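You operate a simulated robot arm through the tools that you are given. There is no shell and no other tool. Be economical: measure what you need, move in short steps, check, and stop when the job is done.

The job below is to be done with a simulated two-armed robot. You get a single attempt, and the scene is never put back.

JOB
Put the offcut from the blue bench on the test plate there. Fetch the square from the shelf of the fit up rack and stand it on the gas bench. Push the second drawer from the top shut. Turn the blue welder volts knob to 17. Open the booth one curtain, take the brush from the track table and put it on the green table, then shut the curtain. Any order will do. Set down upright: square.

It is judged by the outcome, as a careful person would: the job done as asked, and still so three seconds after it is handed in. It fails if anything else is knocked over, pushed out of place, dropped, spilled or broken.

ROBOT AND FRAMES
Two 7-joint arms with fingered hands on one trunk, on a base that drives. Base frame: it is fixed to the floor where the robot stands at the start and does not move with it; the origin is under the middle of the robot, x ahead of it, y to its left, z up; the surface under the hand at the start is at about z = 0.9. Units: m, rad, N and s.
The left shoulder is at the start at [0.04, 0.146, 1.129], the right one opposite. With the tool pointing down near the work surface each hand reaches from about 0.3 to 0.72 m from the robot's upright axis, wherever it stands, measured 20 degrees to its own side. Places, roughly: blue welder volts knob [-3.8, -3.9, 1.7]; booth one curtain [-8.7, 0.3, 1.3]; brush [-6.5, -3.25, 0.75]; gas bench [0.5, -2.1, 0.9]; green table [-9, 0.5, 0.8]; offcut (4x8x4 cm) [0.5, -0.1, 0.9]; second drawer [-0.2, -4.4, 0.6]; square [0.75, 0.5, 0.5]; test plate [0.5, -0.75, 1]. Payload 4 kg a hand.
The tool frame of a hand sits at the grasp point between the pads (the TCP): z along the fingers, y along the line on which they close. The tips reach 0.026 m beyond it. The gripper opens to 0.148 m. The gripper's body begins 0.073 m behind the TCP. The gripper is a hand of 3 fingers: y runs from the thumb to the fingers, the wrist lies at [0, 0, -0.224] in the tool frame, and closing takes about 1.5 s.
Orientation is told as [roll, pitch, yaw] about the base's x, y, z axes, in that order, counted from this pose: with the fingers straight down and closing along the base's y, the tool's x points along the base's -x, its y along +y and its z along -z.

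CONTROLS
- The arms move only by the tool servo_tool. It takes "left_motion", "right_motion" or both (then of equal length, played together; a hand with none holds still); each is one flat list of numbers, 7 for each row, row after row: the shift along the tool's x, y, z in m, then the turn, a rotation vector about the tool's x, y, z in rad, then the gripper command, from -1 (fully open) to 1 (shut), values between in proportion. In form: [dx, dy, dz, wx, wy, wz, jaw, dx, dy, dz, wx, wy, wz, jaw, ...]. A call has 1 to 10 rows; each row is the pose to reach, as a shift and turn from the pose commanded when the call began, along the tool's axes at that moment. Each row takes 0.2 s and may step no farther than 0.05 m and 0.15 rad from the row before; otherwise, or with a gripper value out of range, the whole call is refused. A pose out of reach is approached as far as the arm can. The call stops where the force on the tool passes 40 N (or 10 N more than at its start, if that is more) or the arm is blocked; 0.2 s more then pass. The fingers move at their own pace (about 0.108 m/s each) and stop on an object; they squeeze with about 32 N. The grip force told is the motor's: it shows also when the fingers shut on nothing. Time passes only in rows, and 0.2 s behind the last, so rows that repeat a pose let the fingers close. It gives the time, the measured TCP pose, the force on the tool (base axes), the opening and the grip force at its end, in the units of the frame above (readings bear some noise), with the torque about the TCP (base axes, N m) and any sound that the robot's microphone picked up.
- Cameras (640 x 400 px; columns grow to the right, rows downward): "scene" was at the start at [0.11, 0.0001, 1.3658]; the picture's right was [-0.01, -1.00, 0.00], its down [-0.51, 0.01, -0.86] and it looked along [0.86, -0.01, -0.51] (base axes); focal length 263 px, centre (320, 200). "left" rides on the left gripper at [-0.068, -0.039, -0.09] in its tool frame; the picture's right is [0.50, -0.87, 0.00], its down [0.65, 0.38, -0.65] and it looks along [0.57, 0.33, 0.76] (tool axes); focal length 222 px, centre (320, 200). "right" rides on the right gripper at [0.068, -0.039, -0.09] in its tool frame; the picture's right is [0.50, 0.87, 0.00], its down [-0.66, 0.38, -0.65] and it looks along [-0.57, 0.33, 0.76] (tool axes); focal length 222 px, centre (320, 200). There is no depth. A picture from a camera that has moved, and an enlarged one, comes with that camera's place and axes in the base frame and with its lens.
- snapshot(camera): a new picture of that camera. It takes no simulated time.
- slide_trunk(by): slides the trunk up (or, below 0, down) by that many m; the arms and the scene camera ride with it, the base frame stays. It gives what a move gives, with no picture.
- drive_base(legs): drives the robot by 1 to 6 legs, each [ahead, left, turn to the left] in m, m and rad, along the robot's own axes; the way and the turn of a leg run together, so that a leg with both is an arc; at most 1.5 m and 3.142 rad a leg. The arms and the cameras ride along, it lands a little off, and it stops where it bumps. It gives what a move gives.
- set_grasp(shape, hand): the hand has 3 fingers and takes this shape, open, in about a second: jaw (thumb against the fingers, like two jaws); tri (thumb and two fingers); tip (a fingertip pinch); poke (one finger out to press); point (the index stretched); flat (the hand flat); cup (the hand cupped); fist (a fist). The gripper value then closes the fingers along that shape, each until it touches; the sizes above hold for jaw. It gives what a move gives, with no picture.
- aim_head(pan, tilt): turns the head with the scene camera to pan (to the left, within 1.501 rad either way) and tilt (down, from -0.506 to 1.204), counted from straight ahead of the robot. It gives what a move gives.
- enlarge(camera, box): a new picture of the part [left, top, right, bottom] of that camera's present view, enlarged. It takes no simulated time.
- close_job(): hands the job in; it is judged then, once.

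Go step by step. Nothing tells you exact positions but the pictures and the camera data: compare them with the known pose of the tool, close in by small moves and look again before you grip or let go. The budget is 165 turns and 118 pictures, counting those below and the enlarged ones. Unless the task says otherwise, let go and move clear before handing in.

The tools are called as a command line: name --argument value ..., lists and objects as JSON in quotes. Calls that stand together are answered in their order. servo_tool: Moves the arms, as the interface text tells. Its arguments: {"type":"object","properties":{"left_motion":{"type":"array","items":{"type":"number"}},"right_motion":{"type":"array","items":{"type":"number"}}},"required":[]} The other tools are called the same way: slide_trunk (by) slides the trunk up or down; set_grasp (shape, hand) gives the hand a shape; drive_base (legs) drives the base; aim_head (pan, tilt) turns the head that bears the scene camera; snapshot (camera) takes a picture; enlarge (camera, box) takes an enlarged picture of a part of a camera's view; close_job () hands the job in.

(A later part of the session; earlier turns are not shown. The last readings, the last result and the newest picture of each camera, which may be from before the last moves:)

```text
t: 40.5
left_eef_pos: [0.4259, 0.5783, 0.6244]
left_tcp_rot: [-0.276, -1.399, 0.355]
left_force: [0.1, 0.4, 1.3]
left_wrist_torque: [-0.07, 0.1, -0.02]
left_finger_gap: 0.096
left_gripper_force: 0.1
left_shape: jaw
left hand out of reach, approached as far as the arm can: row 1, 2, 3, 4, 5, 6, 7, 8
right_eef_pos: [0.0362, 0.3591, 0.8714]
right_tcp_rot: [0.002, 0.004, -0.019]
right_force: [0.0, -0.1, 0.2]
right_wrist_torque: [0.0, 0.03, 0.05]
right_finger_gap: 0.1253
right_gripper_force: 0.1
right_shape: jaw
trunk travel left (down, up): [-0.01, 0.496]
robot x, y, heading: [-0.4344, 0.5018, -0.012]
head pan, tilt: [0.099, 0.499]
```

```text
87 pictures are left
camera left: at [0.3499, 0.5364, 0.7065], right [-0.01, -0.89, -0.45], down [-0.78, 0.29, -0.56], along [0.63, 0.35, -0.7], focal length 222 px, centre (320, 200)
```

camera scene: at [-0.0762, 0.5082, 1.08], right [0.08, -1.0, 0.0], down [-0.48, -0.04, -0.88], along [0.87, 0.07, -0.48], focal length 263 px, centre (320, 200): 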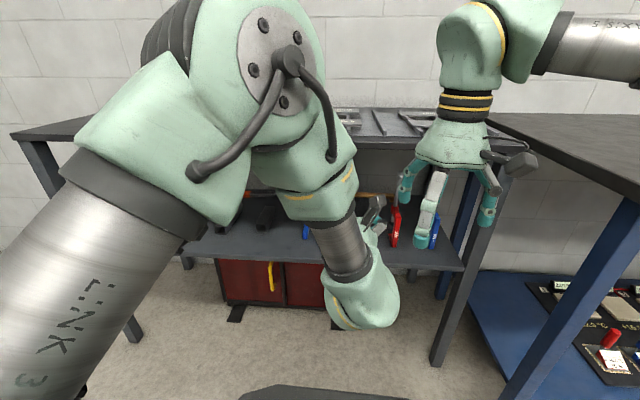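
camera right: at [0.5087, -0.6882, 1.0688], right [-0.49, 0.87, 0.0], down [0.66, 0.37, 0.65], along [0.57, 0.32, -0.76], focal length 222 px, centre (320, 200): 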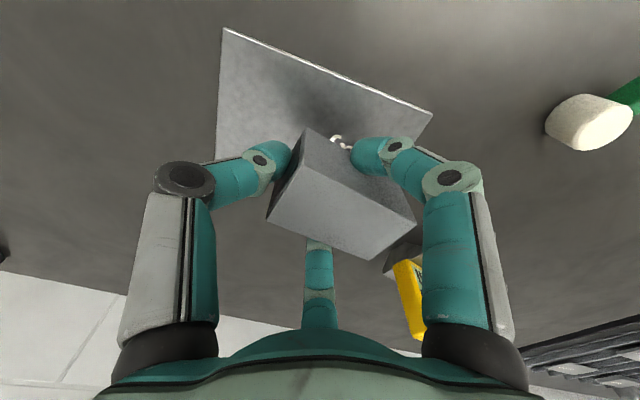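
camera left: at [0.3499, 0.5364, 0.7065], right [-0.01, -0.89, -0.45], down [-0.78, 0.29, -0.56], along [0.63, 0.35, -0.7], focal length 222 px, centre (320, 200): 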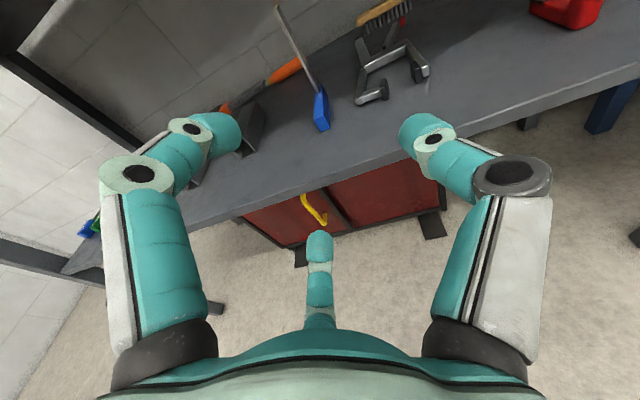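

Hand is extended and nearly level in front of the rack; blade projects where expected. I trim its height and side position, then drive in part-way.

servo_tool --left_motion '[0.008, 0.02, 0.003, 0.03, 0, 0.02, -0.3, 0.012, 0.035, 0.005, 0.06, 0, 0.04, -0.3, 0.017, 0.047, 0.007, 0.08, 0, 0.05, -0.3]'

drive_base --legs '[[0.2, 0, 0]]'

snapshot --camera "left"

snapshot --camera "scene"

```text
t: 41.3
left_eef_pos: [0.4341, 0.6117, 0.616]
left_tcp_rot: [-0.055, -1.392, 0.051]
left_force: [0.2, 0.7, 0.6]
left_wrist_torque: [-0.03, -0.02, 0.01]
left_finger_gap: 0.0964
left_gripper_force: 0.1
left_shape: jaw
left hand out of reach, approached as far as the arm can: row 1, 2, 3
right_eef_pos: [0.0365, 0.3599, 0.874]
right_tcp_rot: [0.001, 0.002, -0.018]
right_force: [0.2, -0.4, -0.6]
right_wrist_torque: [-0.03, 0.02, 0.01]
right_finger_gap: 0.1251
right_gripper_force: 0.0
right_shape: jaw
trunk travel left (down, up): [-0.01, 0.496]
robot x, y, heading: [-0.4362, 0.5036, -0.015]
head pan, tilt: [0.099, 0.499]
```

```text
t: 42.9
left_eef_pos: [0.6347, 0.6088, 0.6142]
left_tcp_rot: [-0.055, -1.39, 0.054]
left_force: [1.1, -0.1, 0.4]
left_wrist_torque: [0.0, -0.03, 0.0]
left_finger_gap: 0.0964
left_gripper_force: 0.0
left_shape: jaw
right_eef_pos: [0.238, 0.3566, 0.8728]
right_tcp_rot: [0.001, 0.002, -0.019]
right_force: [0.1, 0.2, -0.8]
right_wrist_torque: [-0.01, 0.03, 0.0]
right_finger_gap: 0.1255
right_gripper_force: 0.2
right_shape: jaw
trunk travel left (down, up): [-0.01, 0.496]
robot x, y, heading: [-0.2401, 0.502, -0.015]
head pan, tilt: [0.099, 0.499]
```

```text
86 pictures are left
camera left: at [0.557, 0.5701, 0.6968], right [-0.09, -0.87, -0.48], down [-0.76, 0.37, -0.53], along [0.64, 0.32, -0.7], focal length 222 px, centre (320, 200)
```

left: 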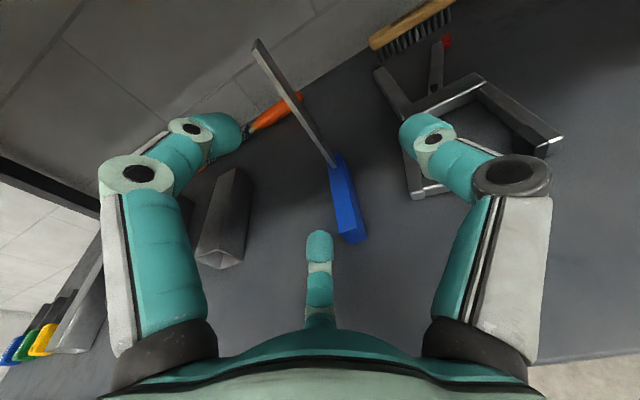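

```text
85 pictures are left
camera scene: at [-0.1254, 0.5093, 1.0799], right [0.08, -1.0, 0.0], down [-0.48, -0.04, -0.88], along [0.87, 0.07, -0.48], focal length 263 px, centre (320, 200)
```

scene: 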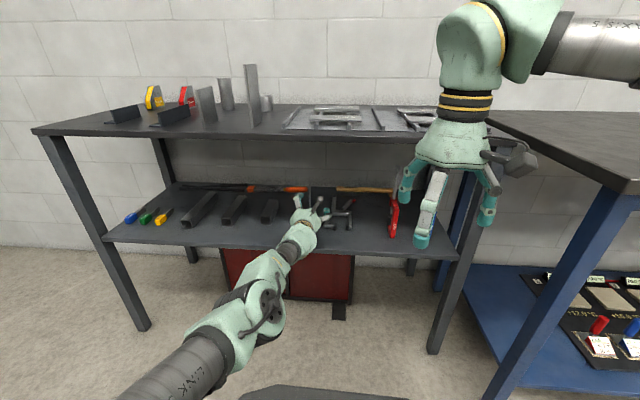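

The square lies straight ahead: blade front edge near (0.755, 0.628). I drive forward with a slight left shift, stopping short to check.

drive_base --legs '[[0.1, 0.02, 0]]'

snapshot --camera "left"

```text
t: 44.0
left_eef_pos: [0.7338, 0.628, 0.6149]
left_tcp_rot: [-0.056, -1.389, 0.055]
left_force: [-0.1, -0.7, 0.1]
left_wrist_torque: [0.01, -0.01, 0.03]
left_finger_gap: 0.0964
left_gripper_force: 0.0
left_shape: jaw
right_eef_pos: [0.3376, 0.3767, 0.8728]
right_tcp_rot: [0.002, 0.003, -0.017]
right_force: [-0.6, -0.2, -0.9]
right_wrist_torque: [-0.01, -0.01, 0.01]
right_finger_gap: 0.1257
right_gripper_force: 0.0
right_shape: jaw
trunk travel left (down, up): [-0.01, 0.496]
robot x, y, heading: [-0.1381, 0.5175, -0.016]
head pan, tilt: [0.099, 0.499]
```

```text
84 pictures are left
camera left: at [0.656, 0.5898, 0.6966], right [-0.09, -0.87, -0.48], down [-0.76, 0.37, -0.53], along [0.64, 0.32, -0.7], focal length 222 px, centre (320, 200)
```

left: 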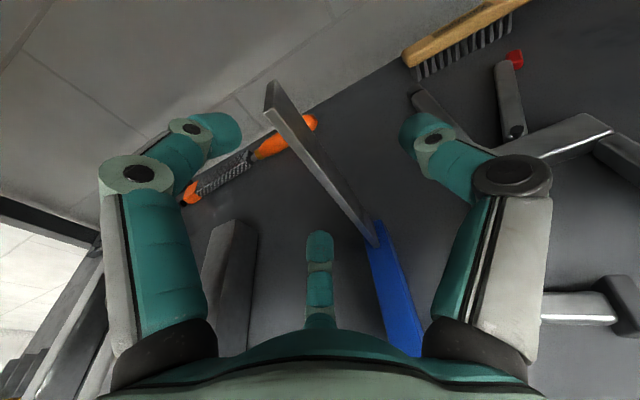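

The blade sits centrally between fingers about 3 cm ahead of the TCP. I reach forward and close.

drive_base --legs '[[0.03, -0.004, 0]]'

snapshot --camera "left"

```text
t: 44.9
left_eef_pos: [0.7634, 0.6234, 0.615]
left_tcp_rot: [-0.052, -1.388, 0.055]
left_force: [-0.4, -0.8, 0.2]
left_wrist_torque: [0.01, -0.01, -0.04]
left_finger_gap: 0.0963
left_gripper_force: 0.1
left_shape: jaw
right_eef_pos: [0.3661, 0.3724, 0.8729]
right_tcp_rot: [0.002, 0.003, -0.018]
right_force: [0.3, -0.7, -0.1]
right_wrist_torque: [0.04, 0.03, 0.0]
right_finger_gap: 0.1256
right_gripper_force: 0.1
right_shape: jaw
trunk travel left (down, up): [-0.01, 0.496]
robot x, y, heading: [-0.1072, 0.5123, -0.008]
head pan, tilt: [0.099, 0.499]
```

```text
83 pictures are left
camera left: at [0.686, 0.5853, 0.6965], right [-0.09, -0.87, -0.48], down [-0.76, 0.37, -0.53], along [0.64, 0.32, -0.7], focal length 222 px, centre (320, 200)
```

left: 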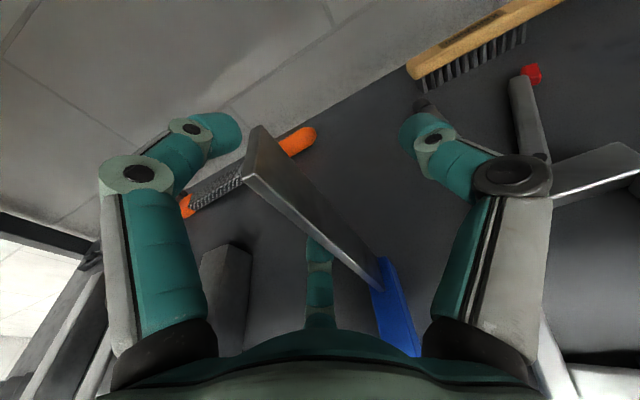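

servo_tool --left_motion '[0, 0, 0, 0, 0, 0, 0, 0, 0, 0, 0, 0, 0, 0.4, 0, 0, 0, 0, 0, 0, 0.8, 0, 0, 0, 0, 0, 0, 1, 0, 0, 0, 0, 0, 0, 1, 0, 0, 0, 0, 0, 0, 1, 0, 0, 0, 0, 0, 0, 1]'

snapshot --camera "left"

```text
t: 46.5
left_eef_pos: [0.7633, 0.6224, 0.6149]
left_tcp_rot: [-0.058, -1.39, 0.054]
left_force: [0.5, -0.6, -0.2]
left_wrist_torque: [0.03, -0.03, -0.01]
left_finger_gap: 0.0002
left_gripper_force: 32.5
left_shape: jaw
right_eef_pos: [0.3655, 0.372, 0.8735]
right_tcp_rot: [0.001, 0.003, -0.018]
right_force: [0.3, -0.2, -0.9]
right_wrist_torque: [-0.01, -0.02, 0.01]
right_finger_gap: 0.1258
right_gripper_force: 0.0
right_shape: jaw
trunk travel left (down, up): [-0.01, 0.496]
robot x, y, heading: [-0.109, 0.5171, -0.018]
head pan, tilt: [0.099, 0.499]
```

```text
82 pictures are left
camera left: at [0.6852, 0.5855, 0.6977], right [-0.09, -0.87, -0.48], down [-0.76, 0.37, -0.53], along [0.64, 0.32, -0.7], focal length 222 px, centre (320, 200)
```

left: 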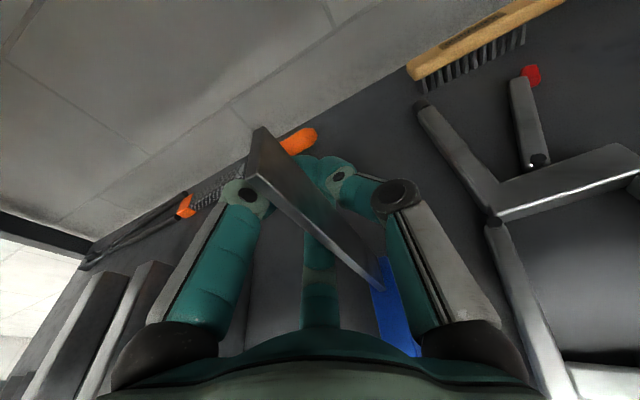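

The fingers appear to clasp the blade. I lift a little and check that the square comes along.

servo_tool --left_motion '[-0.01, 0, 0.002, 0, 0, 0, 1, -0.02, 0, 0.004, 0, 0, 0, 1, -0.03, 0, 0.006, 0, 0, 0, 1]'

snapshot --camera "left"

enlarge --camera "scene" --box '[220, 140, 420, 265]'

```text
t: 47.3
left_eef_pos: [0.7729, 0.6255, 0.6444]
left_tcp_rot: [-0.054, -1.391, 0.058]
left_force: [-0.9, 0.2, 1.7]
left_wrist_torque: [-0.01, 0.01, 0.03]
left_finger_gap: 0.0
left_gripper_force: 31.6
left_shape: jaw
right_eef_pos: [0.3654, 0.3721, 0.8734]
right_tcp_rot: [0.001, 0.003, -0.016]
right_force: [-0.1, -0.4, 0.7]
right_wrist_torque: [-0.01, -0.02, 0.0]
right_finger_gap: 0.1256
right_gripper_force: 0.0
right_shape: jaw
trunk travel left (down, up): [-0.01, 0.496]
robot x, y, heading: [-0.1111, 0.5115, -0.011]
head pan, tilt: [0.099, 0.499]
```

```text
81 pictures are left
camera left: at [0.695, 0.5861, 0.7262], right [-0.09, -0.87, -0.48], down [-0.76, 0.37, -0.53], along [0.64, 0.32, -0.69], focal length 222 px, centre (320, 200)
```

left: 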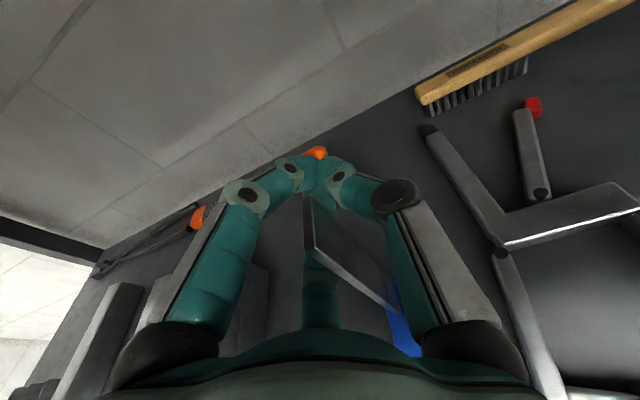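

```text
3.20 times, centred on (320, 202) of scene
camera zoom: at [0.0024, 0.5233, 1.08], right [0.09, -1.0, 0.0], down [-0.48, -0.04, -0.88], along [0.87, 0.07, -0.48], focal length 843 px, centre (320, 192)
```

zoom: 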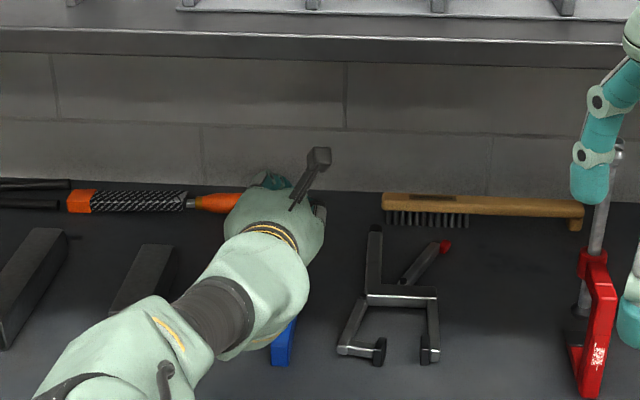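

The fingers shut just beyond the blade (blade spans x 0.732–0.758, top z 0.664). I open, come back down and about 3 cm nearer, and check again.

servo_tool --left_motion '[0, 0, 0, 0, 0, 0, 0.4, 0, 0, 0, 0, 0, 0, 0, 0, 0, 0, 0, 0, 0, -0.3, 0, 0, 0, 0, 0, 0, -0.3, 0.012, -0.002, -0.012, 0, 0, 0, -0.3, 0.024, -0.004, -0.024, 0, 0, 0, -0.3, 0.034, -0.004, -0.037, 0, 0, 0, -0.3]'

snapshot --camera "left"

```text
t: 48.9
left_eef_pos: [0.7598, 0.6158, 0.6112]
left_tcp_rot: [-0.054, -1.391, 0.057]
left_force: [0.0, 0.8, -0.2]
left_wrist_torque: [0.0, 0.0, -0.03]
left_finger_gap: 0.0958
left_gripper_force: 0.1
left_shape: jaw
left hand out of reach, approached as far as the arm can: row 5, 6, 7
right_eef_pos: [0.3647, 0.3709, 0.8734]
right_tcp_rot: [0.001, 0.003, -0.018]
right_force: [0.0, -0.3, -0.1]
right_wrist_torque: [0.01, 0.01, -0.01]
right_finger_gap: 0.1256
right_gripper_force: 0.1
right_shape: jaw
trunk travel left (down, up): [-0.01, 0.496]
robot x, y, heading: [-0.1092, 0.5174, -0.015]
head pan, tilt: [0.099, 0.499]
```

```text
79 pictures are left
camera left: at [0.6822, 0.5769, 0.693], right [-0.09, -0.87, -0.48], down [-0.76, 0.37, -0.53], along [0.64, 0.32, -0.7], focal length 222 px, centre (320, 200)
```

left: 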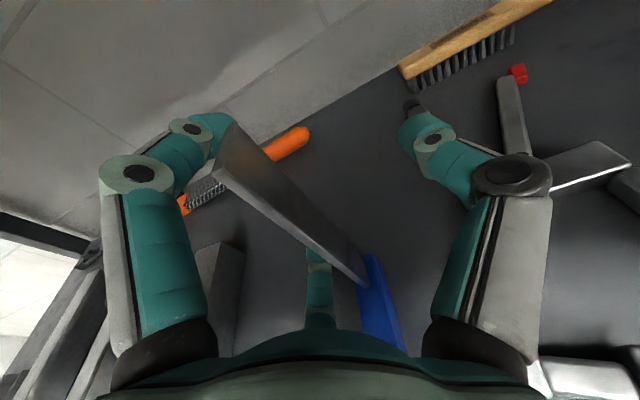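

drive_base --legs '[[-0.02, 0.005, 0]]'

servo_tool --left_motion '[0, 0, 0, 0, 0, 0, 0, 0, 0, 0, 0, 0, 0, 0.4, 0, 0, 0, 0, 0, 0, 0.8, 0, 0, 0, 0, 0, 0, 1, 0, 0, 0, 0, 0, 0, 1, 0, 0, 0, 0, 0, 0, 1, 0, 0, 0, 0, 0, 0, 1]'

snapshot --camera "left"

```text
t: 49.6
left_eef_pos: [0.7395, 0.6204, 0.6123]
left_tcp_rot: [-0.054, -1.392, 0.058]
left_force: [0.1, -0.7, 0.4]
left_wrist_torque: [-0.03, 0.01, -0.01]
left_finger_gap: 0.0959
left_gripper_force: 0.1
left_shape: jaw
right_eef_pos: [0.3459, 0.3773, 0.8726]
right_tcp_rot: [0.004, 0.002, -0.017]
right_force: [-0.2, -0.6, 0.5]
right_wrist_torque: [-0.01, -0.05, 0.02]
right_finger_gap: 0.1253
right_gripper_force: 0.1
right_shape: jaw
trunk travel left (down, up): [-0.01, 0.496]
robot x, y, heading: [-0.1254, 0.5165, -0.014]
head pan, tilt: [0.099, 0.499]
```

```text
t: 51.2
left_eef_pos: [0.7407, 0.6206, 0.6116]
left_tcp_rot: [-0.055, -1.392, 0.054]
left_force: [0.3, -0.1, 0.1]
left_wrist_torque: [0.0, 0.05, 0.02]
left_finger_gap: 0.0007
left_gripper_force: 32.1
left_shape: jaw
right_eef_pos: [0.3458, 0.3755, 0.8711]
right_tcp_rot: [0.0, 0.002, -0.02]
right_force: [-0.3, 0.7, -0.2]
right_wrist_torque: [-0.03, 0.02, 0.0]
right_finger_gap: 0.1255
right_gripper_force: 0.0
right_shape: jaw
trunk travel left (down, up): [-0.01, 0.496]
robot x, y, heading: [-0.1248, 0.5186, -0.011]
head pan, tilt: [0.099, 0.499]
```

```text
78 pictures are left
camera left: at [0.6631, 0.5815, 0.693], right [-0.09, -0.87, -0.48], down [-0.76, 0.37, -0.53], along [0.64, 0.32, -0.7], focal length 222 px, centre (320, 200)
```

left: 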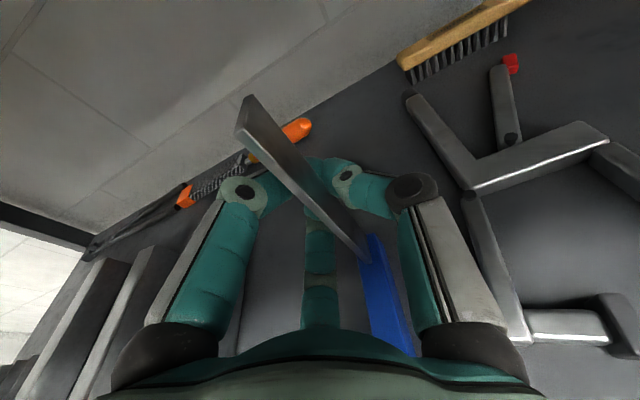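

The blade looks between the finger pads now. I test with a small lift.

servo_tool --left_motion '[-0.01, 0, 0.002, 0, 0, 0, 1, -0.02, 0, 0.004, 0, 0, 0, 1]'

snapshot --camera "left"

```text
t: 51.9
left_eef_pos: [0.7487, 0.6208, 0.6317]
left_tcp_rot: [-0.058, -1.392, 0.058]
left_force: [-0.5, 0.2, -0.5]
left_wrist_torque: [-0.01, 0.01, 0.03]
left_finger_gap: 0.0
left_gripper_force: 32.6
left_shape: jaw
right_eef_pos: [0.3468, 0.3763, 0.8737]
right_tcp_rot: [0.003, 0.002, -0.018]
right_force: [0.1, 0.4, 0.3]
right_wrist_torque: [0.01, 0.0, -0.01]
right_finger_gap: 0.1257
right_gripper_force: 0.0
right_shape: jaw
trunk travel left (down, up): [-0.01, 0.496]
robot x, y, heading: [-0.1276, 0.5207, -0.016]
head pan, tilt: [0.099, 0.499]
```

```text
77 pictures are left
camera left: at [0.6699, 0.5818, 0.7126], right [-0.09, -0.87, -0.48], down [-0.76, 0.37, -0.53], along [0.64, 0.32, -0.69], focal length 222 px, centre (320, 200)
```

left: 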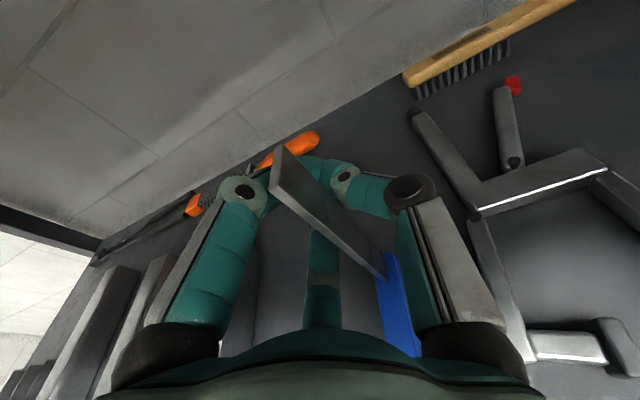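

Only the fingertips meet, so thin stock must sit at the tips. I open, drop back 2 cm in height and move the TCP back to x≈0.72.

servo_tool --left_motion '[0, 0, 0, 0, 0, 0, 0.4, 0, 0, 0, 0, 0, 0, 0, 0, 0, 0, 0, 0, 0, -0.3, 0, 0, 0, 0, 0, 0, -0.3, 0.01, 0.002, -0.002, 0, 0, 0, -0.3, 0.02, 0.004, -0.004, 0, 0, 0, -0.3]'

drive_base --legs '[[-0.022, 0, 0]]'

servo_tool --left_motion '[0, 0, 0, 0, 0, 0, 0, 0, 0, 0, 0, 0, 0, 0.4, 0, 0, 0, 0, 0, 0, 0.8, 0, 0, 0, 0, 0, 0, 1, 0, 0, 0, 0, 0, 0, 1, 0, 0, 0, 0, 0, 0, 1, 0, 0, 0, 0, 0, 0, 1]'

snapshot --camera "left"

```text
t: 53.2
left_eef_pos: [0.7409, 0.624, 0.61]
left_tcp_rot: [-0.051, -1.39, 0.054]
left_force: [-0.1, 0.7, 0.6]
left_wrist_torque: [0.03, -0.03, -0.01]
left_finger_gap: 0.0958
left_gripper_force: 0.0
left_shape: jaw
right_eef_pos: [0.3466, 0.3771, 0.8715]
right_tcp_rot: [0.003, 0.004, -0.017]
right_force: [0.7, 0.8, -0.5]
right_wrist_torque: [-0.01, -0.02, -0.05]
right_finger_gap: 0.1258
right_gripper_force: 0.1
right_shape: jaw
trunk travel left (down, up): [-0.01, 0.496]
robot x, y, heading: [-0.1291, 0.5224, -0.015]
head pan, tilt: [0.099, 0.499]
```

```text
t: 54.0
left_eef_pos: [0.7182, 0.6237, 0.6112]
left_tcp_rot: [-0.053, -1.389, 0.053]
left_force: [0.3, 0.2, 0.3]
left_wrist_torque: [0.02, 0.01, 0.01]
left_finger_gap: 0.096
left_gripper_force: 0.1
left_shape: jaw
right_eef_pos: [0.3238, 0.3766, 0.8724]
right_tcp_rot: [0.003, 0.003, -0.016]
right_force: [-1.0, -0.3, -0.4]
right_wrist_torque: [-0.04, -0.01, 0.01]
right_finger_gap: 0.1257
right_gripper_force: 0.0
right_shape: jaw
trunk travel left (down, up): [-0.01, 0.496]
robot x, y, heading: [-0.1486, 0.5204, -0.019]
head pan, tilt: [0.099, 0.499]
```

```text
t: 55.6
left_eef_pos: [0.7197, 0.625, 0.6099]
left_tcp_rot: [-0.051, -1.389, 0.056]
left_force: [0.7, -0.1, 0.2]
left_wrist_torque: [0.01, 0.01, -0.01]
left_finger_gap: 0.0032
left_gripper_force: 31.8
left_shape: jaw
right_eef_pos: [0.3232, 0.3766, 0.873]
right_tcp_rot: [0.001, 0.001, -0.017]
right_force: [-0.2, -0.6, 0.5]
right_wrist_torque: [-0.04, -0.01, 0.0]
right_finger_gap: 0.1256
right_gripper_force: 0.0
right_shape: jaw
trunk travel left (down, up): [-0.01, 0.496]
robot x, y, heading: [-0.1495, 0.523, -0.019]
head pan, tilt: [0.099, 0.499]
```

```text
76 pictures are left
camera left: at [0.6419, 0.5859, 0.692], right [-0.09, -0.87, -0.48], down [-0.76, 0.37, -0.53], along [0.64, 0.32, -0.7], focal length 222 px, centre (320, 200)
```

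left: 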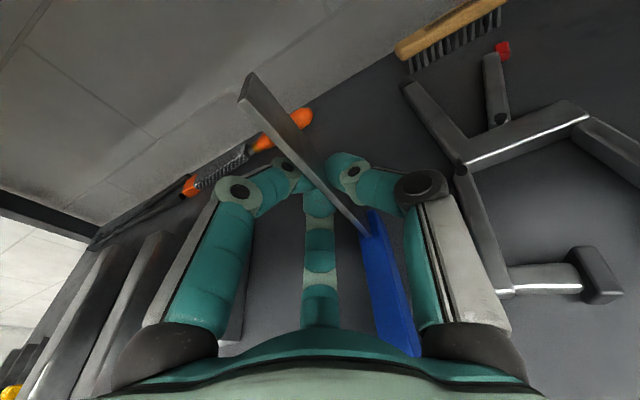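

The gap is 3.2 mm with full grip force: the blade is pinched. I lift slowly and look.

servo_tool --left_motion '[-0.005, 0, 0.001, 0, 0, 0, 1, -0.01, 0, 0.002, 0, 0, 0, 1, -0.015, 0, 0.003, 0, 0, 0, 1, -0.02, 0, 0.004, 0, 0, 0, 1]'

snapshot --camera "left"

```text
t: 56.6
left_eef_pos: [0.7269, 0.6257, 0.6296]
left_tcp_rot: [-0.051, -1.39, 0.053]
left_force: [0.4, 0.1, -2.5]
left_wrist_torque: [0.0, -0.01, 0.0]
left_finger_gap: 0.0033
left_gripper_force: 32.5
left_shape: jaw
right_eef_pos: [0.324, 0.3765, 0.8718]
right_tcp_rot: [0.0, 0.003, -0.017]
right_force: [0.4, -0.5, 0.1]
right_wrist_torque: [-0.02, -0.01, 0.0]
right_finger_gap: 0.1255
right_gripper_force: 0.0
right_shape: jaw
trunk travel left (down, up): [-0.01, 0.496]
robot x, y, heading: [-0.1481, 0.5189, -0.015]
head pan, tilt: [0.099, 0.499]
```

```text
75 pictures are left
camera left: at [0.6499, 0.5863, 0.7122], right [-0.09, -0.87, -0.48], down [-0.76, 0.37, -0.53], along [0.64, 0.32, -0.7], focal length 222 px, centre (320, 200)
```

left: 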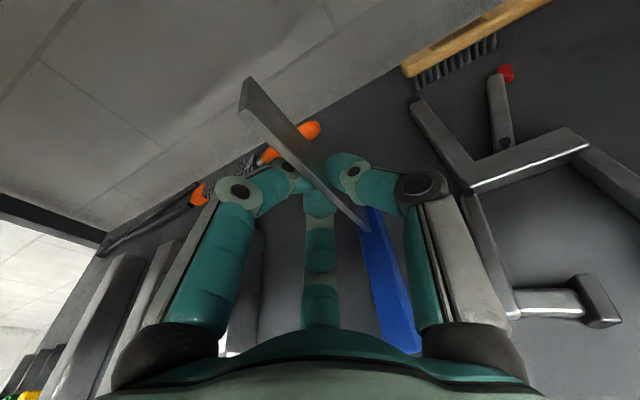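

The square is lifted (2.5 N weight). I back straight out of the rack, then raise the trunk.

drive_base --legs '[[-0.5, 0, 0]]'

slide_trunk --by 0.45

aim_head --pan -0.9 --tilt 0.35

snapshot --camera "scene"

snapshot --camera "left"

```text
t: 59.6
left_eef_pos: [0.2268, 0.6317, 0.6297]
left_tcp_rot: [-0.05, -1.39, 0.053]
left_force: [-1.3, 0.1, -3.0]
left_wrist_torque: [0.03, -0.02, -0.01]
left_finger_gap: 0.0034
left_gripper_force: 31.8
left_shape: jaw
right_eef_pos: [-0.1772, 0.3836, 0.8727]
right_tcp_rot: [0.002, 0.001, -0.02]
right_force: [-1.1, -0.8, -0.1]
right_wrist_torque: [0.0, 0.0, 0.0]
right_finger_gap: 0.1257
right_gripper_force: 0.1
right_shape: jaw
trunk travel left (down, up): [-0.01, 0.496]
robot x, y, heading: [-0.6518, 0.5285, -0.021]
head pan, tilt: [0.099, 0.499]
```

```text
refused: 0.45 is not a number from -0.4 to 0.4
```

```text
t: 60.9
left_eef_pos: [0.2272, 0.6312, 0.6298]
left_tcp_rot: [-0.051, -1.388, 0.054]
left_force: [-0.1, 0.3, -2.2]
left_wrist_torque: [0.0, -0.05, 0.04]
left_finger_gap: 0.0034
left_gripper_force: 32.2
left_shape: jaw
right_eef_pos: [-0.1767, 0.3849, 0.8722]
right_tcp_rot: [0.003, 0.005, -0.019]
right_force: [-0.5, 0.1, 0.3]
right_wrist_torque: [0.01, 0.03, -0.02]
right_finger_gap: 0.1256
right_gripper_force: 0.0
right_shape: jaw
trunk travel left (down, up): [-0.01, 0.496]
robot x, y, heading: [-0.6476, 0.5292, -0.019]
head pan, tilt: [-0.901, 0.351]
```

```text
74 pictures are left
camera scene: at [-0.5733, 0.4552, 1.0937], right [-0.79, -0.61, 0.0], down [-0.21, 0.27, -0.94], along [0.57, -0.75, -0.34], focal length 263 px, centre (320, 200)
```

scene: 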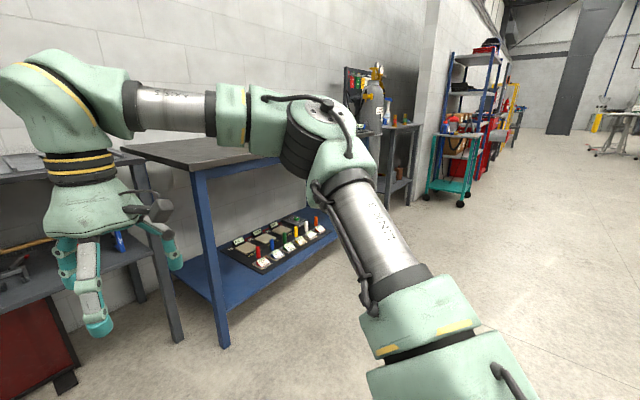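

```text
73 pictures are left
camera left: at [0.1489, 0.5928, 0.7118], right [-0.09, -0.87, -0.48], down [-0.76, 0.37, -0.53], along [0.64, 0.32, -0.7], focal length 222 px, centre (320, 200)
```

left: 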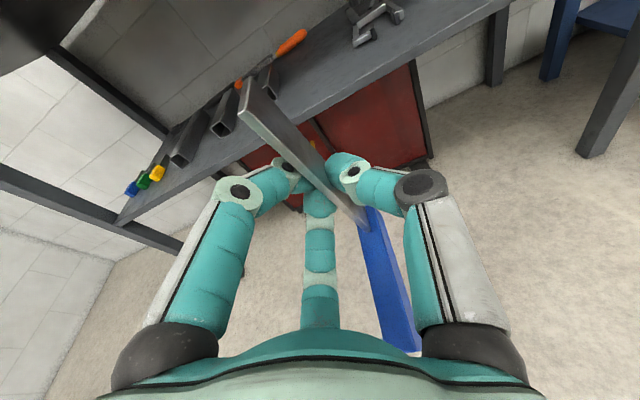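

Clear floor to the right. I raise the trunk 0.4 and drive sideways toward the gas bench.

slide_trunk --by 0.4

drive_base --legs '[[-0.1, -1.2, 0.0], [0, -1.2, 0.02]]'

aim_head --pan -0.1 --tilt 0.4

snapshot --camera "scene"

```text
t: 64.7
left_eef_pos: [0.2271, 0.6315, 1.029]
left_tcp_rot: [-0.05, -1.388, 0.049]
left_force: [0.8, -0.5, -3.8]
left_wrist_torque: [0.0, -0.04, -0.02]
left_finger_gap: 0.0032
left_gripper_force: 31.5
left_shape: jaw
right_eef_pos: [-0.1756, 0.3839, 1.273]
right_tcp_rot: [0.002, 0.002, -0.019]
right_force: [0.1, -0.6, -0.4]
right_wrist_torque: [0.0, -0.03, 0.03]
right_finger_gap: 0.1255
right_gripper_force: 0.1
right_shape: jaw
trunk travel left (down, up): [-0.41, 0.096]
robot x, y, heading: [-0.6506, 0.5292, -0.018]
head pan, tilt: [-0.901, 0.351]
```

```text
t: 76.4
left_eef_pos: [0.1014, -1.721, 1.0284]
left_tcp_rot: [-0.054, -1.387, 0.075]
left_force: [0.2, 0.3, -2.3]
left_wrist_torque: [-0.01, 0.0, 0.02]
left_finger_gap: 0.0031
left_gripper_force: 31.2
left_shape: jaw
right_eef_pos: [-0.2949, -1.978, 1.272]
right_tcp_rot: [0.002, 0.003, 0.004]
right_force: [0.1, 0.4, 0.5]
right_wrist_torque: [-0.01, -0.01, 0.01]
right_finger_gap: 0.1256
right_gripper_force: 0.0
right_shape: jaw
trunk travel left (down, up): [-0.41, 0.096]
robot x, y, heading: [-0.7746, -1.8449, 0.006]
head pan, tilt: [-0.901, 0.351]
```

```text
t: 77.5
left_eef_pos: [0.1036, -1.7215, 1.0283]
left_tcp_rot: [-0.05, -1.386, 0.074]
left_force: [0.4, 0.5, -2.5]
left_wrist_torque: [0.02, -0.02, -0.04]
left_finger_gap: 0.0033
left_gripper_force: 31.8
left_shape: jaw
right_eef_pos: [-0.2946, -1.9761, 1.2719]
right_tcp_rot: [0.001, 0.003, 0.004]
right_force: [0.1, -0.4, 0.4]
right_wrist_torque: [0.0, 0.01, -0.01]
right_finger_gap: 0.1257
right_gripper_force: 0.1
right_shape: jaw
trunk travel left (down, up): [-0.41, 0.096]
robot x, y, heading: [-0.772, -1.8458, 0.006]
head pan, tilt: [-0.099, 0.4]
```

```text
72 pictures are left
camera scene: at [-0.6593, -1.8513, 1.4886], right [-0.09, -1.0, 0.0], down [-0.39, 0.04, -0.92], along [0.92, -0.09, -0.39], focal length 263 px, centre (320, 200)
```

scene: 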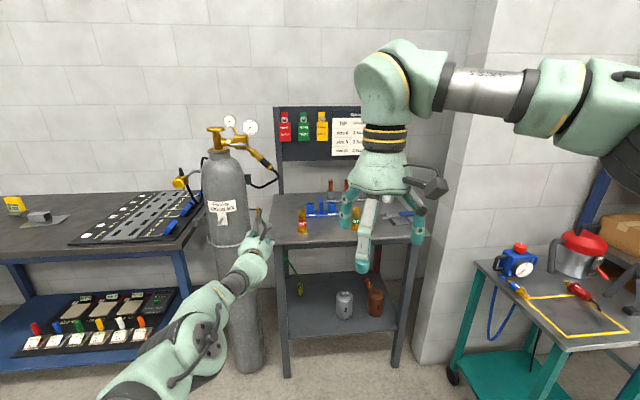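

The gas bench is just right of the cylinder. I enlarge to find free space on its top.

enlarge --camera "scene" --box '[250, 150, 450, 275]'

```text
3.20 times, centred on (350, 212) of scene
camera zoom: at [-0.6593, -1.8513, 1.4886], right [-0.09, -1.0, 0.0], down [-0.39, 0.04, -0.92], along [0.92, -0.09, -0.39], focal length 843 px, centre (224, 160)
```

zoom: 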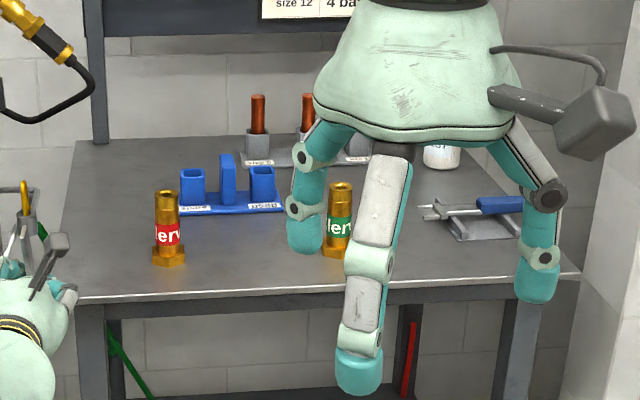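

There is free space at the front of the gas bench between the two brass fittings, around (0.41, -1.99). I raise slightly, move sideways, and look again.

slide_trunk --by 0.05

drive_base --legs '[[0, -0.27, -0.006]]'

snapshot --camera "left"

enlarge --camera "scene" --box '[180, 150, 380, 275]'

```text
t: 78.4
left_eef_pos: [0.1027, -1.7207, 1.0794]
left_tcp_rot: [-0.052, -1.389, 0.071]
left_force: [-0.9, 0.1, -3.4]
left_wrist_torque: [0.03, -0.02, 0.01]
left_finger_gap: 0.0035
left_gripper_force: 32.0
left_shape: jaw
right_eef_pos: [-0.2951, -1.9774, 1.3212]
right_tcp_rot: [0.001, 0.004, 0.002]
right_force: [0.5, 0.2, 0.4]
right_wrist_torque: [0.02, 0.01, -0.01]
right_finger_gap: 0.1256
right_gripper_force: 0.1
right_shape: jaw
trunk travel left (down, up): [-0.46, 0.046]
robot x, y, heading: [-0.773, -1.8445, 0.005]
head pan, tilt: [-0.099, 0.4]
```

```text
t: 80.3
left_eef_pos: [0.104, -1.9946, 1.0803]
left_tcp_rot: [-0.06, -1.388, 0.079]
left_force: [0.3, 0.3, -2.4]
left_wrist_torque: [0.02, -0.02, -0.04]
left_finger_gap: 0.003
left_gripper_force: 31.8
left_shape: jaw
right_eef_pos: [-0.2945, -2.2465, 1.3217]
right_tcp_rot: [0.0, 0.003, -0.002]
right_force: [0.0, 0.3, -0.3]
right_wrist_torque: [-0.01, -0.02, -0.02]
right_finger_gap: 0.1256
right_gripper_force: 0.1
right_shape: jaw
trunk travel left (down, up): [-0.46, 0.046]
robot x, y, heading: [-0.7723, -2.1136, 0.004]
head pan, tilt: [-0.099, 0.4]
```

```text
70 pictures are left
camera left: at [0.0272, -2.0331, 1.1617], right [-0.07, -0.87, -0.48], down [-0.77, 0.36, -0.53], along [0.63, 0.33, -0.7], focal length 222 px, centre (320, 200)
```

left: 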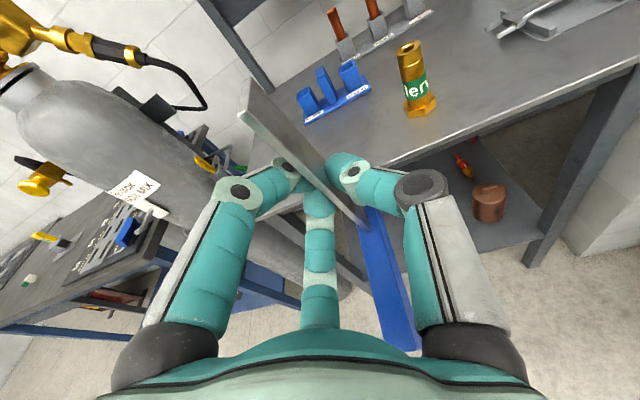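

```text
3.20 times, centred on (280, 212) of scene
camera zoom: at [-0.6583, -2.1192, 1.5393], right [-0.1, -1.0, 0.0], down [-0.39, 0.04, -0.92], along [0.92, -0.09, -0.39], focal length 843 px, centre (448, 160)
```

zoom: 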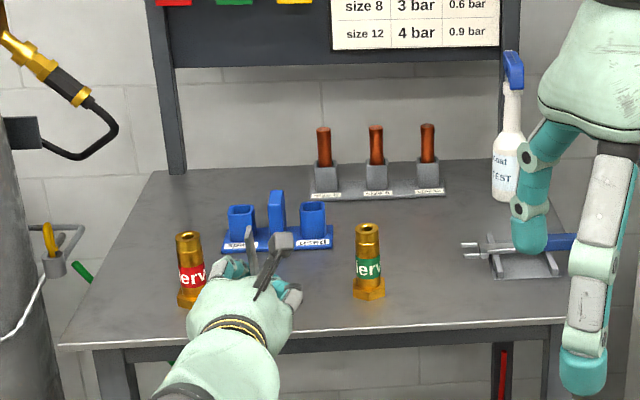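

The fittings are at (0.38, -1.86) and (0.375, -2.107); I centre between them and drive in 0.27 m with the square held above the bench.

drive_base --legs '[[0.27, 0.012, 0]]'

snapshot --camera "left"

aim_head --pan 0.1 --tilt 0.6

snapshot --camera "scene"

```text
t: 82.2
left_eef_pos: [0.3762, -1.9752, 1.0803]
left_tcp_rot: [-0.05, -1.388, 0.077]
left_force: [-0.3, 0.1, -2.0]
left_wrist_torque: [0.02, -0.02, -0.04]
left_finger_gap: 0.0031
left_gripper_force: 32.3
left_shape: jaw
right_eef_pos: [-0.0216, -2.2324, 1.324]
right_tcp_rot: [0.001, 0.0, 0.007]
right_force: [0.6, -0.5, -0.3]
right_wrist_torque: [0.0, -0.02, -0.01]
right_finger_gap: 0.1255
right_gripper_force: 0.2
right_shape: jaw
trunk travel left (down, up): [-0.46, 0.046]
robot x, y, heading: [-0.4957, -2.0979, 0.007]
head pan, tilt: [-0.099, 0.4]
```

```text
68 pictures are left
camera left: at [0.2988, -2.0158, 1.1633], right [-0.07, -0.87, -0.48], down [-0.77, 0.35, -0.53], along [0.63, 0.34, -0.7], focal length 222 px, centre (320, 200)
```

left: 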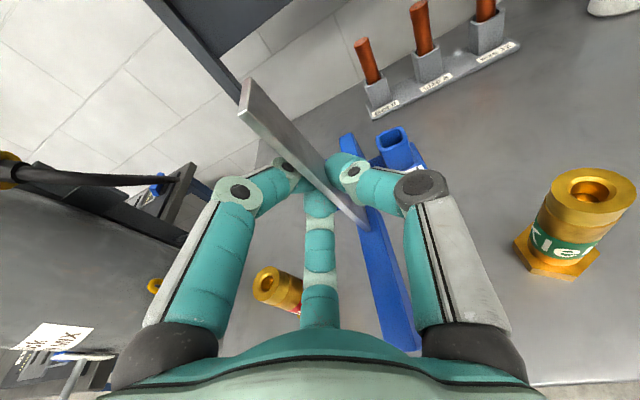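

```text
t: 83.0
left_eef_pos: [0.3765, -1.9751, 1.0789]
left_tcp_rot: [-0.049, -1.388, 0.074]
left_force: [0.4, -0.6, -2.4]
left_wrist_torque: [0.03, -0.05, 0.01]
left_finger_gap: 0.0033
left_gripper_force: 32.0
left_shape: jaw
right_eef_pos: [-0.0207, -2.2316, 1.3236]
right_tcp_rot: [0.001, 0.002, 0.007]
right_force: [0.7, 0.4, -0.2]
right_wrist_torque: [0.0, 0.0, 0.06]
right_finger_gap: 0.1258
right_gripper_force: 0.1
right_shape: jaw
trunk travel left (down, up): [-0.46, 0.046]
robot x, y, heading: [-0.4994, -2.0972, 0.012]
head pan, tilt: [0.099, 0.6]
```

```text
67 pictures are left
camera scene: at [-0.3879, -2.09, 1.5211], right [0.11, -0.99, 0.0], down [-0.56, -0.06, -0.82], along [0.82, 0.09, -0.57], focal length 263 px, centre (320, 200)
```

scene: 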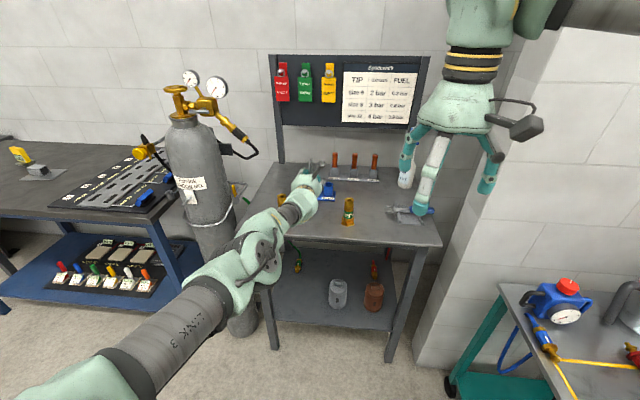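

Positions are confirmed. I lower with the trunk by 7 cm, then creep.

slide_trunk --by -0.068

enlarge --camera "scene" --box '[250, 150, 400, 245]'

snapshot --camera "left"

```text
t: 84.0
left_eef_pos: [0.3783, -1.9769, 1.0106]
left_tcp_rot: [-0.05, -1.389, 0.076]
left_force: [0.5, 0.0, -2.4]
left_wrist_torque: [-0.01, 0.0, 0.03]
left_finger_gap: 0.0033
left_gripper_force: 31.9
left_shape: jaw
right_eef_pos: [-0.0196, -2.2325, 1.2532]
right_tcp_rot: [0.002, 0.001, 0.007]
right_force: [0.6, 0.0, 0.1]
right_wrist_torque: [0.02, 0.03, -0.05]
right_finger_gap: 0.1256
right_gripper_force: 0.0
right_shape: jaw
trunk travel left (down, up): [-0.392, 0.114]
robot x, y, heading: [-0.4943, -2.0991, 0.006]
head pan, tilt: [0.099, 0.6]
```

```text
4.21 times, centred on (325, 198) of scene
camera zoom: at [-0.3888, -2.0899, 1.452], right [0.11, -0.99, 0.0], down [-0.56, -0.06, -0.82], along [0.82, 0.09, -0.57], focal length 1109 px, centre (299, 210)
```

zoom: 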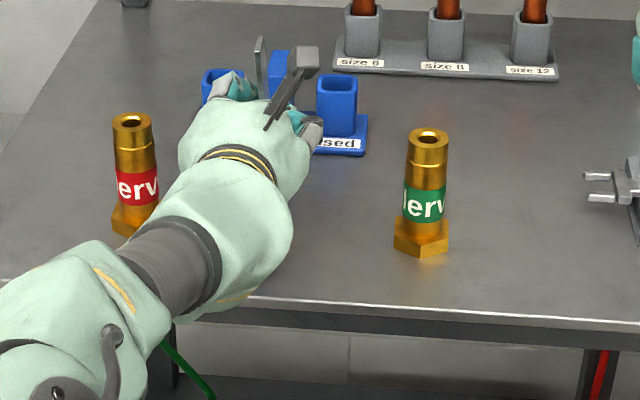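

```text
65 pictures are left
camera left: at [0.3005, -2.0157, 1.0931], right [-0.07, -0.87, -0.48], down [-0.77, 0.35, -0.53], along [0.63, 0.34, -0.7], focal length 222 px, centre (320, 200)
```

left: 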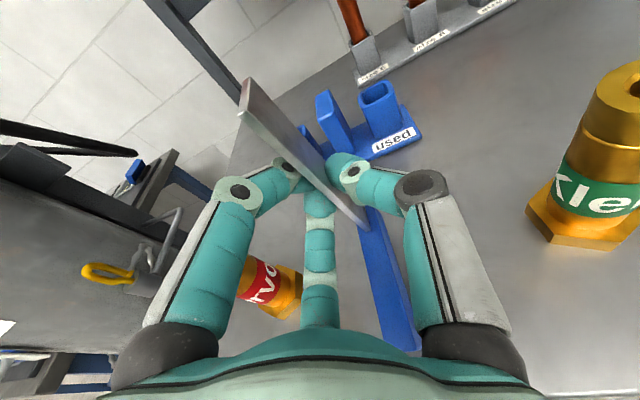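

servo_tool --left_motion '[0.003, 0, -0.0005, 0, 0, 0, 1, 0.006, 0, -0.001, 0, 0, 0, 1]'

servo_tool --left_motion '[0.002, 0, -0.0005, 0, 0, 0, 1, 0.004, 0, -0.001, 0, 0, 0, 1]'

```text
t: 84.7
left_eef_pos: [0.3763, -1.9767, 1.0042]
left_tcp_rot: [-0.048, -1.39, 0.074]
left_force: [-0.4, -1.1, -2.6]
left_wrist_torque: [0.06, -0.04, 0.01]
left_finger_gap: 0.0031
left_gripper_force: 32.1
left_shape: jaw
right_eef_pos: [-0.0195, -2.2322, 1.2545]
right_tcp_rot: [0.003, 0.003, 0.006]
right_force: [-0.2, 0.3, -0.4]
right_wrist_torque: [-0.01, 0.03, -0.01]
right_finger_gap: 0.126
right_gripper_force: 0.1
right_shape: jaw
trunk travel left (down, up): [-0.392, 0.114]
robot x, y, heading: [-0.4994, -2.1014, 0.011]
head pan, tilt: [0.099, 0.6]
```

```text
t: 85.2
left_eef_pos: [0.3739, -1.9762, 1.0003]
left_tcp_rot: [-0.047, -1.387, 0.075]
left_force: [0.0, 0.6, -3.2]
left_wrist_torque: [0.01, -0.02, 0.03]
left_finger_gap: 0.0034
left_gripper_force: 31.9
left_shape: jaw
right_eef_pos: [-0.02, -2.2325, 1.2527]
right_tcp_rot: [0.002, 0.003, 0.008]
right_force: [0.0, 0.2, -0.2]
right_wrist_torque: [-0.01, 0.01, 0.03]
right_finger_gap: 0.1258
right_gripper_force: 0.0
right_shape: jaw
trunk travel left (down, up): [-0.392, 0.114]
robot x, y, heading: [-0.4949, -2.1038, 0.007]
head pan, tilt: [0.099, 0.6]
```

servo_tool --left_motion '[0.002, 0, -0.0005, 0, 0, 0, 1, 0.004, 0, -0.001, 0, 0, 0, 1]'

servo_tool --left_motion '[0.002, 0, -0.0005, 0, 0, 0, 1, 0.003, 0, -0.001, 0, 0, 0, 1]'

snapshot --camera "left"

```text
t: 85.8
left_eef_pos: [0.3712, -1.9744, 0.9971]
left_tcp_rot: [-0.048, -1.388, 0.075]
left_force: [0.0, -0.9, -4.1]
left_wrist_torque: [-0.01, -0.02, 0.0]
left_finger_gap: 0.0033
left_gripper_force: 31.4
left_shape: jaw
right_eef_pos: [-0.0202, -2.2334, 1.2542]
right_tcp_rot: [0.001, 0.003, 0.006]
right_force: [0.3, -0.4, 0.4]
right_wrist_torque: [0.01, 0.01, -0.01]
right_finger_gap: 0.1257
right_gripper_force: 0.1
right_shape: jaw
trunk travel left (down, up): [-0.392, 0.114]
robot x, y, heading: [-0.4984, -2.1014, 0.014]
head pan, tilt: [0.099, 0.6]
```

```text
t: 86.5
left_eef_pos: [0.3705, -1.9758, 0.9944]
left_tcp_rot: [-0.048, -1.388, 0.077]
left_force: [0.3, 0.4, -1.8]
left_wrist_torque: [-0.02, 0.0, 0.01]
left_finger_gap: 0.0031
left_gripper_force: 31.4
left_shape: jaw
right_eef_pos: [-0.0196, -2.2337, 1.2533]
right_tcp_rot: [0.002, 0.005, 0.006]
right_force: [0.5, -0.2, -0.8]
right_wrist_torque: [-0.03, -0.02, -0.04]
right_finger_gap: 0.1257
right_gripper_force: 0.1
right_shape: jaw
trunk travel left (down, up): [-0.392, 0.114]
robot x, y, heading: [-0.4992, -2.0995, 0.008]
head pan, tilt: [0.099, 0.6]
```

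```text
64 pictures are left
camera left: at [0.2942, -2.0157, 1.0771], right [-0.07, -0.87, -0.48], down [-0.77, 0.35, -0.53], along [0.63, 0.34, -0.7], focal length 222 px, centre (320, 200)
```

left: 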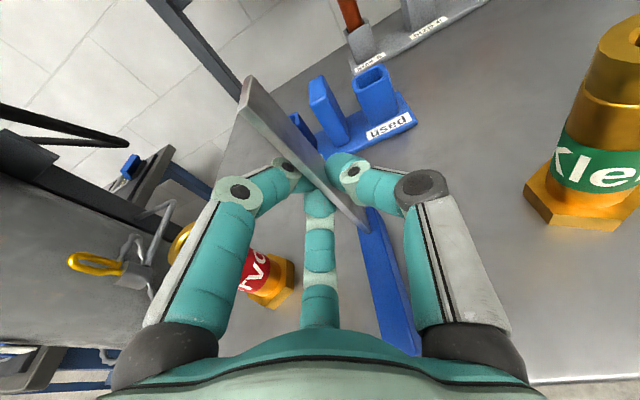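

servo_tool --left_motion '[0.002, 0, 0, 0, 0, 0, 1, 0.004, 0, 0, 0, 0, 0, 1, 0.006, 0, 0, 0, 0, 0, 1]'

servo_tool --left_motion '[0.002, 0, 0, 0, 0, 0, 1, 0.004, 0, 0, 0, 0, 0, 1]'

```text
t: 87.2
left_eef_pos: [0.369, -1.9763, 0.9898]
left_tcp_rot: [-0.05, -1.387, 0.076]
left_force: [1.2, -0.2, 0.3]
left_wrist_torque: [0.03, 0.02, -0.01]
left_finger_gap: 0.0028
left_gripper_force: 32.5
left_shape: jaw
right_eef_pos: [-0.0206, -2.2328, 1.2539]
right_tcp_rot: [0.003, 0.003, 0.007]
right_force: [-0.1, -0.2, 0.3]
right_wrist_torque: [0.01, 0.0, 0.02]
right_finger_gap: 0.1254
right_gripper_force: 0.0
right_shape: jaw
trunk travel left (down, up): [-0.392, 0.114]
robot x, y, heading: [-0.4995, -2.0996, 0.012]
head pan, tilt: [0.099, 0.6]
```

```text
t: 87.8
left_eef_pos: [0.3695, -1.9766, 0.9881]
left_tcp_rot: [-0.048, -1.386, 0.074]
left_force: [1.6, -0.3, 3.0]
left_wrist_torque: [-0.02, -0.04, -0.01]
left_finger_gap: 0.0033
left_gripper_force: 32.1
left_shape: jaw
left hand out of reach, approached as far as the arm can: row 2
right_eef_pos: [-0.0211, -2.2329, 1.2555]
right_tcp_rot: [0.003, 0.002, 0.006]
right_force: [-0.1, 0.1, -0.4]
right_wrist_torque: [0.01, 0.01, -0.02]
right_finger_gap: 0.1258
right_gripper_force: 0.1
right_shape: jaw
trunk travel left (down, up): [-0.392, 0.114]
robot x, y, heading: [-0.498, -2.1035, 0.008]
head pan, tilt: [0.099, 0.6]
```

Contact is building (force went from -2.5 N to +3 N). I look before releasing.

servo_tool --left_motion '[0.002, 0, 0, 0, 0, 0, 1]'

snapshot --camera "left"

```text
t: 88.2
left_eef_pos: [0.3682, -1.9774, 0.9891]
left_tcp_rot: [-0.049, -1.385, 0.072]
left_force: [1.5, -0.6, 3.4]
left_wrist_torque: [0.02, -0.07, 0.01]
left_finger_gap: 0.0031
left_gripper_force: 31.6
left_shape: jaw
right_eef_pos: [-0.0198, -2.2324, 1.2552]
right_tcp_rot: [0.002, 0.003, 0.008]
right_force: [0.1, 0.5, 0.3]
right_wrist_torque: [0.0, -0.01, -0.02]
right_finger_gap: 0.1255
right_gripper_force: 0.1
right_shape: jaw
trunk travel left (down, up): [-0.392, 0.114]
robot x, y, heading: [-0.4972, -2.099, 0.009]
head pan, tilt: [0.099, 0.6]
```

```text
63 pictures are left
camera left: at [0.2916, -2.0171, 1.0716], right [-0.07, -0.87, -0.48], down [-0.77, 0.35, -0.53], along [0.63, 0.34, -0.7], focal length 222 px, centre (320, 200)
```

left: 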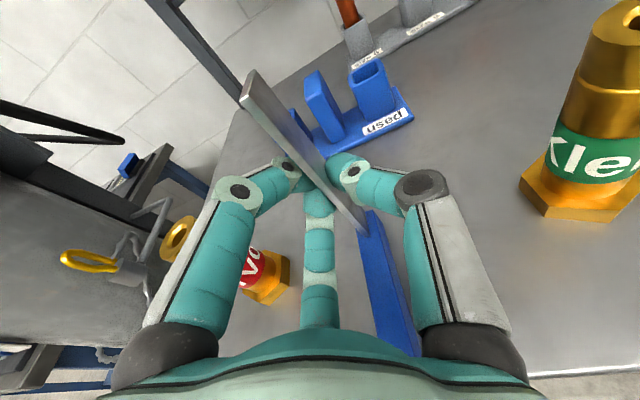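

The square is flat on the bench again (same pose in the hand as on the shelf). I open, then back straight out.

servo_tool --left_motion '[0, 0, 0, 0, 0, 0, 0.8, 0, 0, 0, 0, 0, 0, 0.6, 0, 0, 0, 0, 0, 0, 0.4, 0, 0, 0, 0, 0, 0, 0.2, 0, 0, 0, 0, 0, 0, 0.1, 0, 0, 0, 0, 0, 0, 0.1]'

snapshot --camera "left"

```text
t: 89.7
left_eef_pos: [0.368, -1.9761, 0.9887]
left_tcp_rot: [-0.049, -1.384, 0.074]
left_force: [-0.4, 0.1, -0.2]
left_wrist_torque: [0.0, 0.03, -0.01]
left_finger_gap: 0.0664
left_gripper_force: 0.0
left_shape: jaw
right_eef_pos: [-0.0203, -2.2325, 1.2537]
right_tcp_rot: [0.001, 0.004, 0.006]
right_force: [-0.5, 0.2, 1.3]
right_wrist_torque: [0.0, 0.05, 0.0]
right_finger_gap: 0.1254
right_gripper_force: 0.0
right_shape: jaw
trunk travel left (down, up): [-0.392, 0.114]
robot x, y, heading: [-0.4981, -2.0985, 0.01]
head pan, tilt: [0.099, 0.6]
```

```text
62 pictures are left
camera left: at [0.2919, -2.0169, 1.0711], right [-0.07, -0.87, -0.48], down [-0.77, 0.35, -0.53], along [0.63, 0.34, -0.7], focal length 222 px, centre (320, 200)
```

left: 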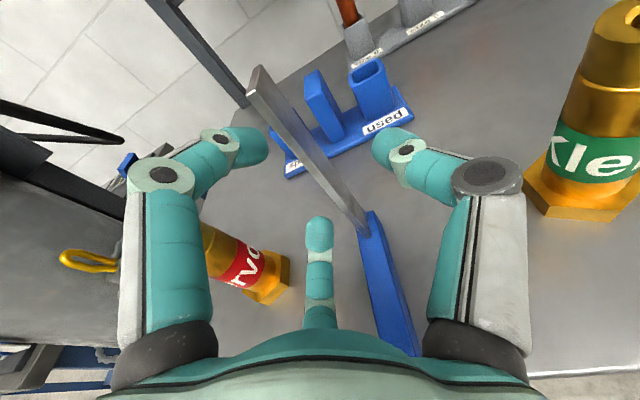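

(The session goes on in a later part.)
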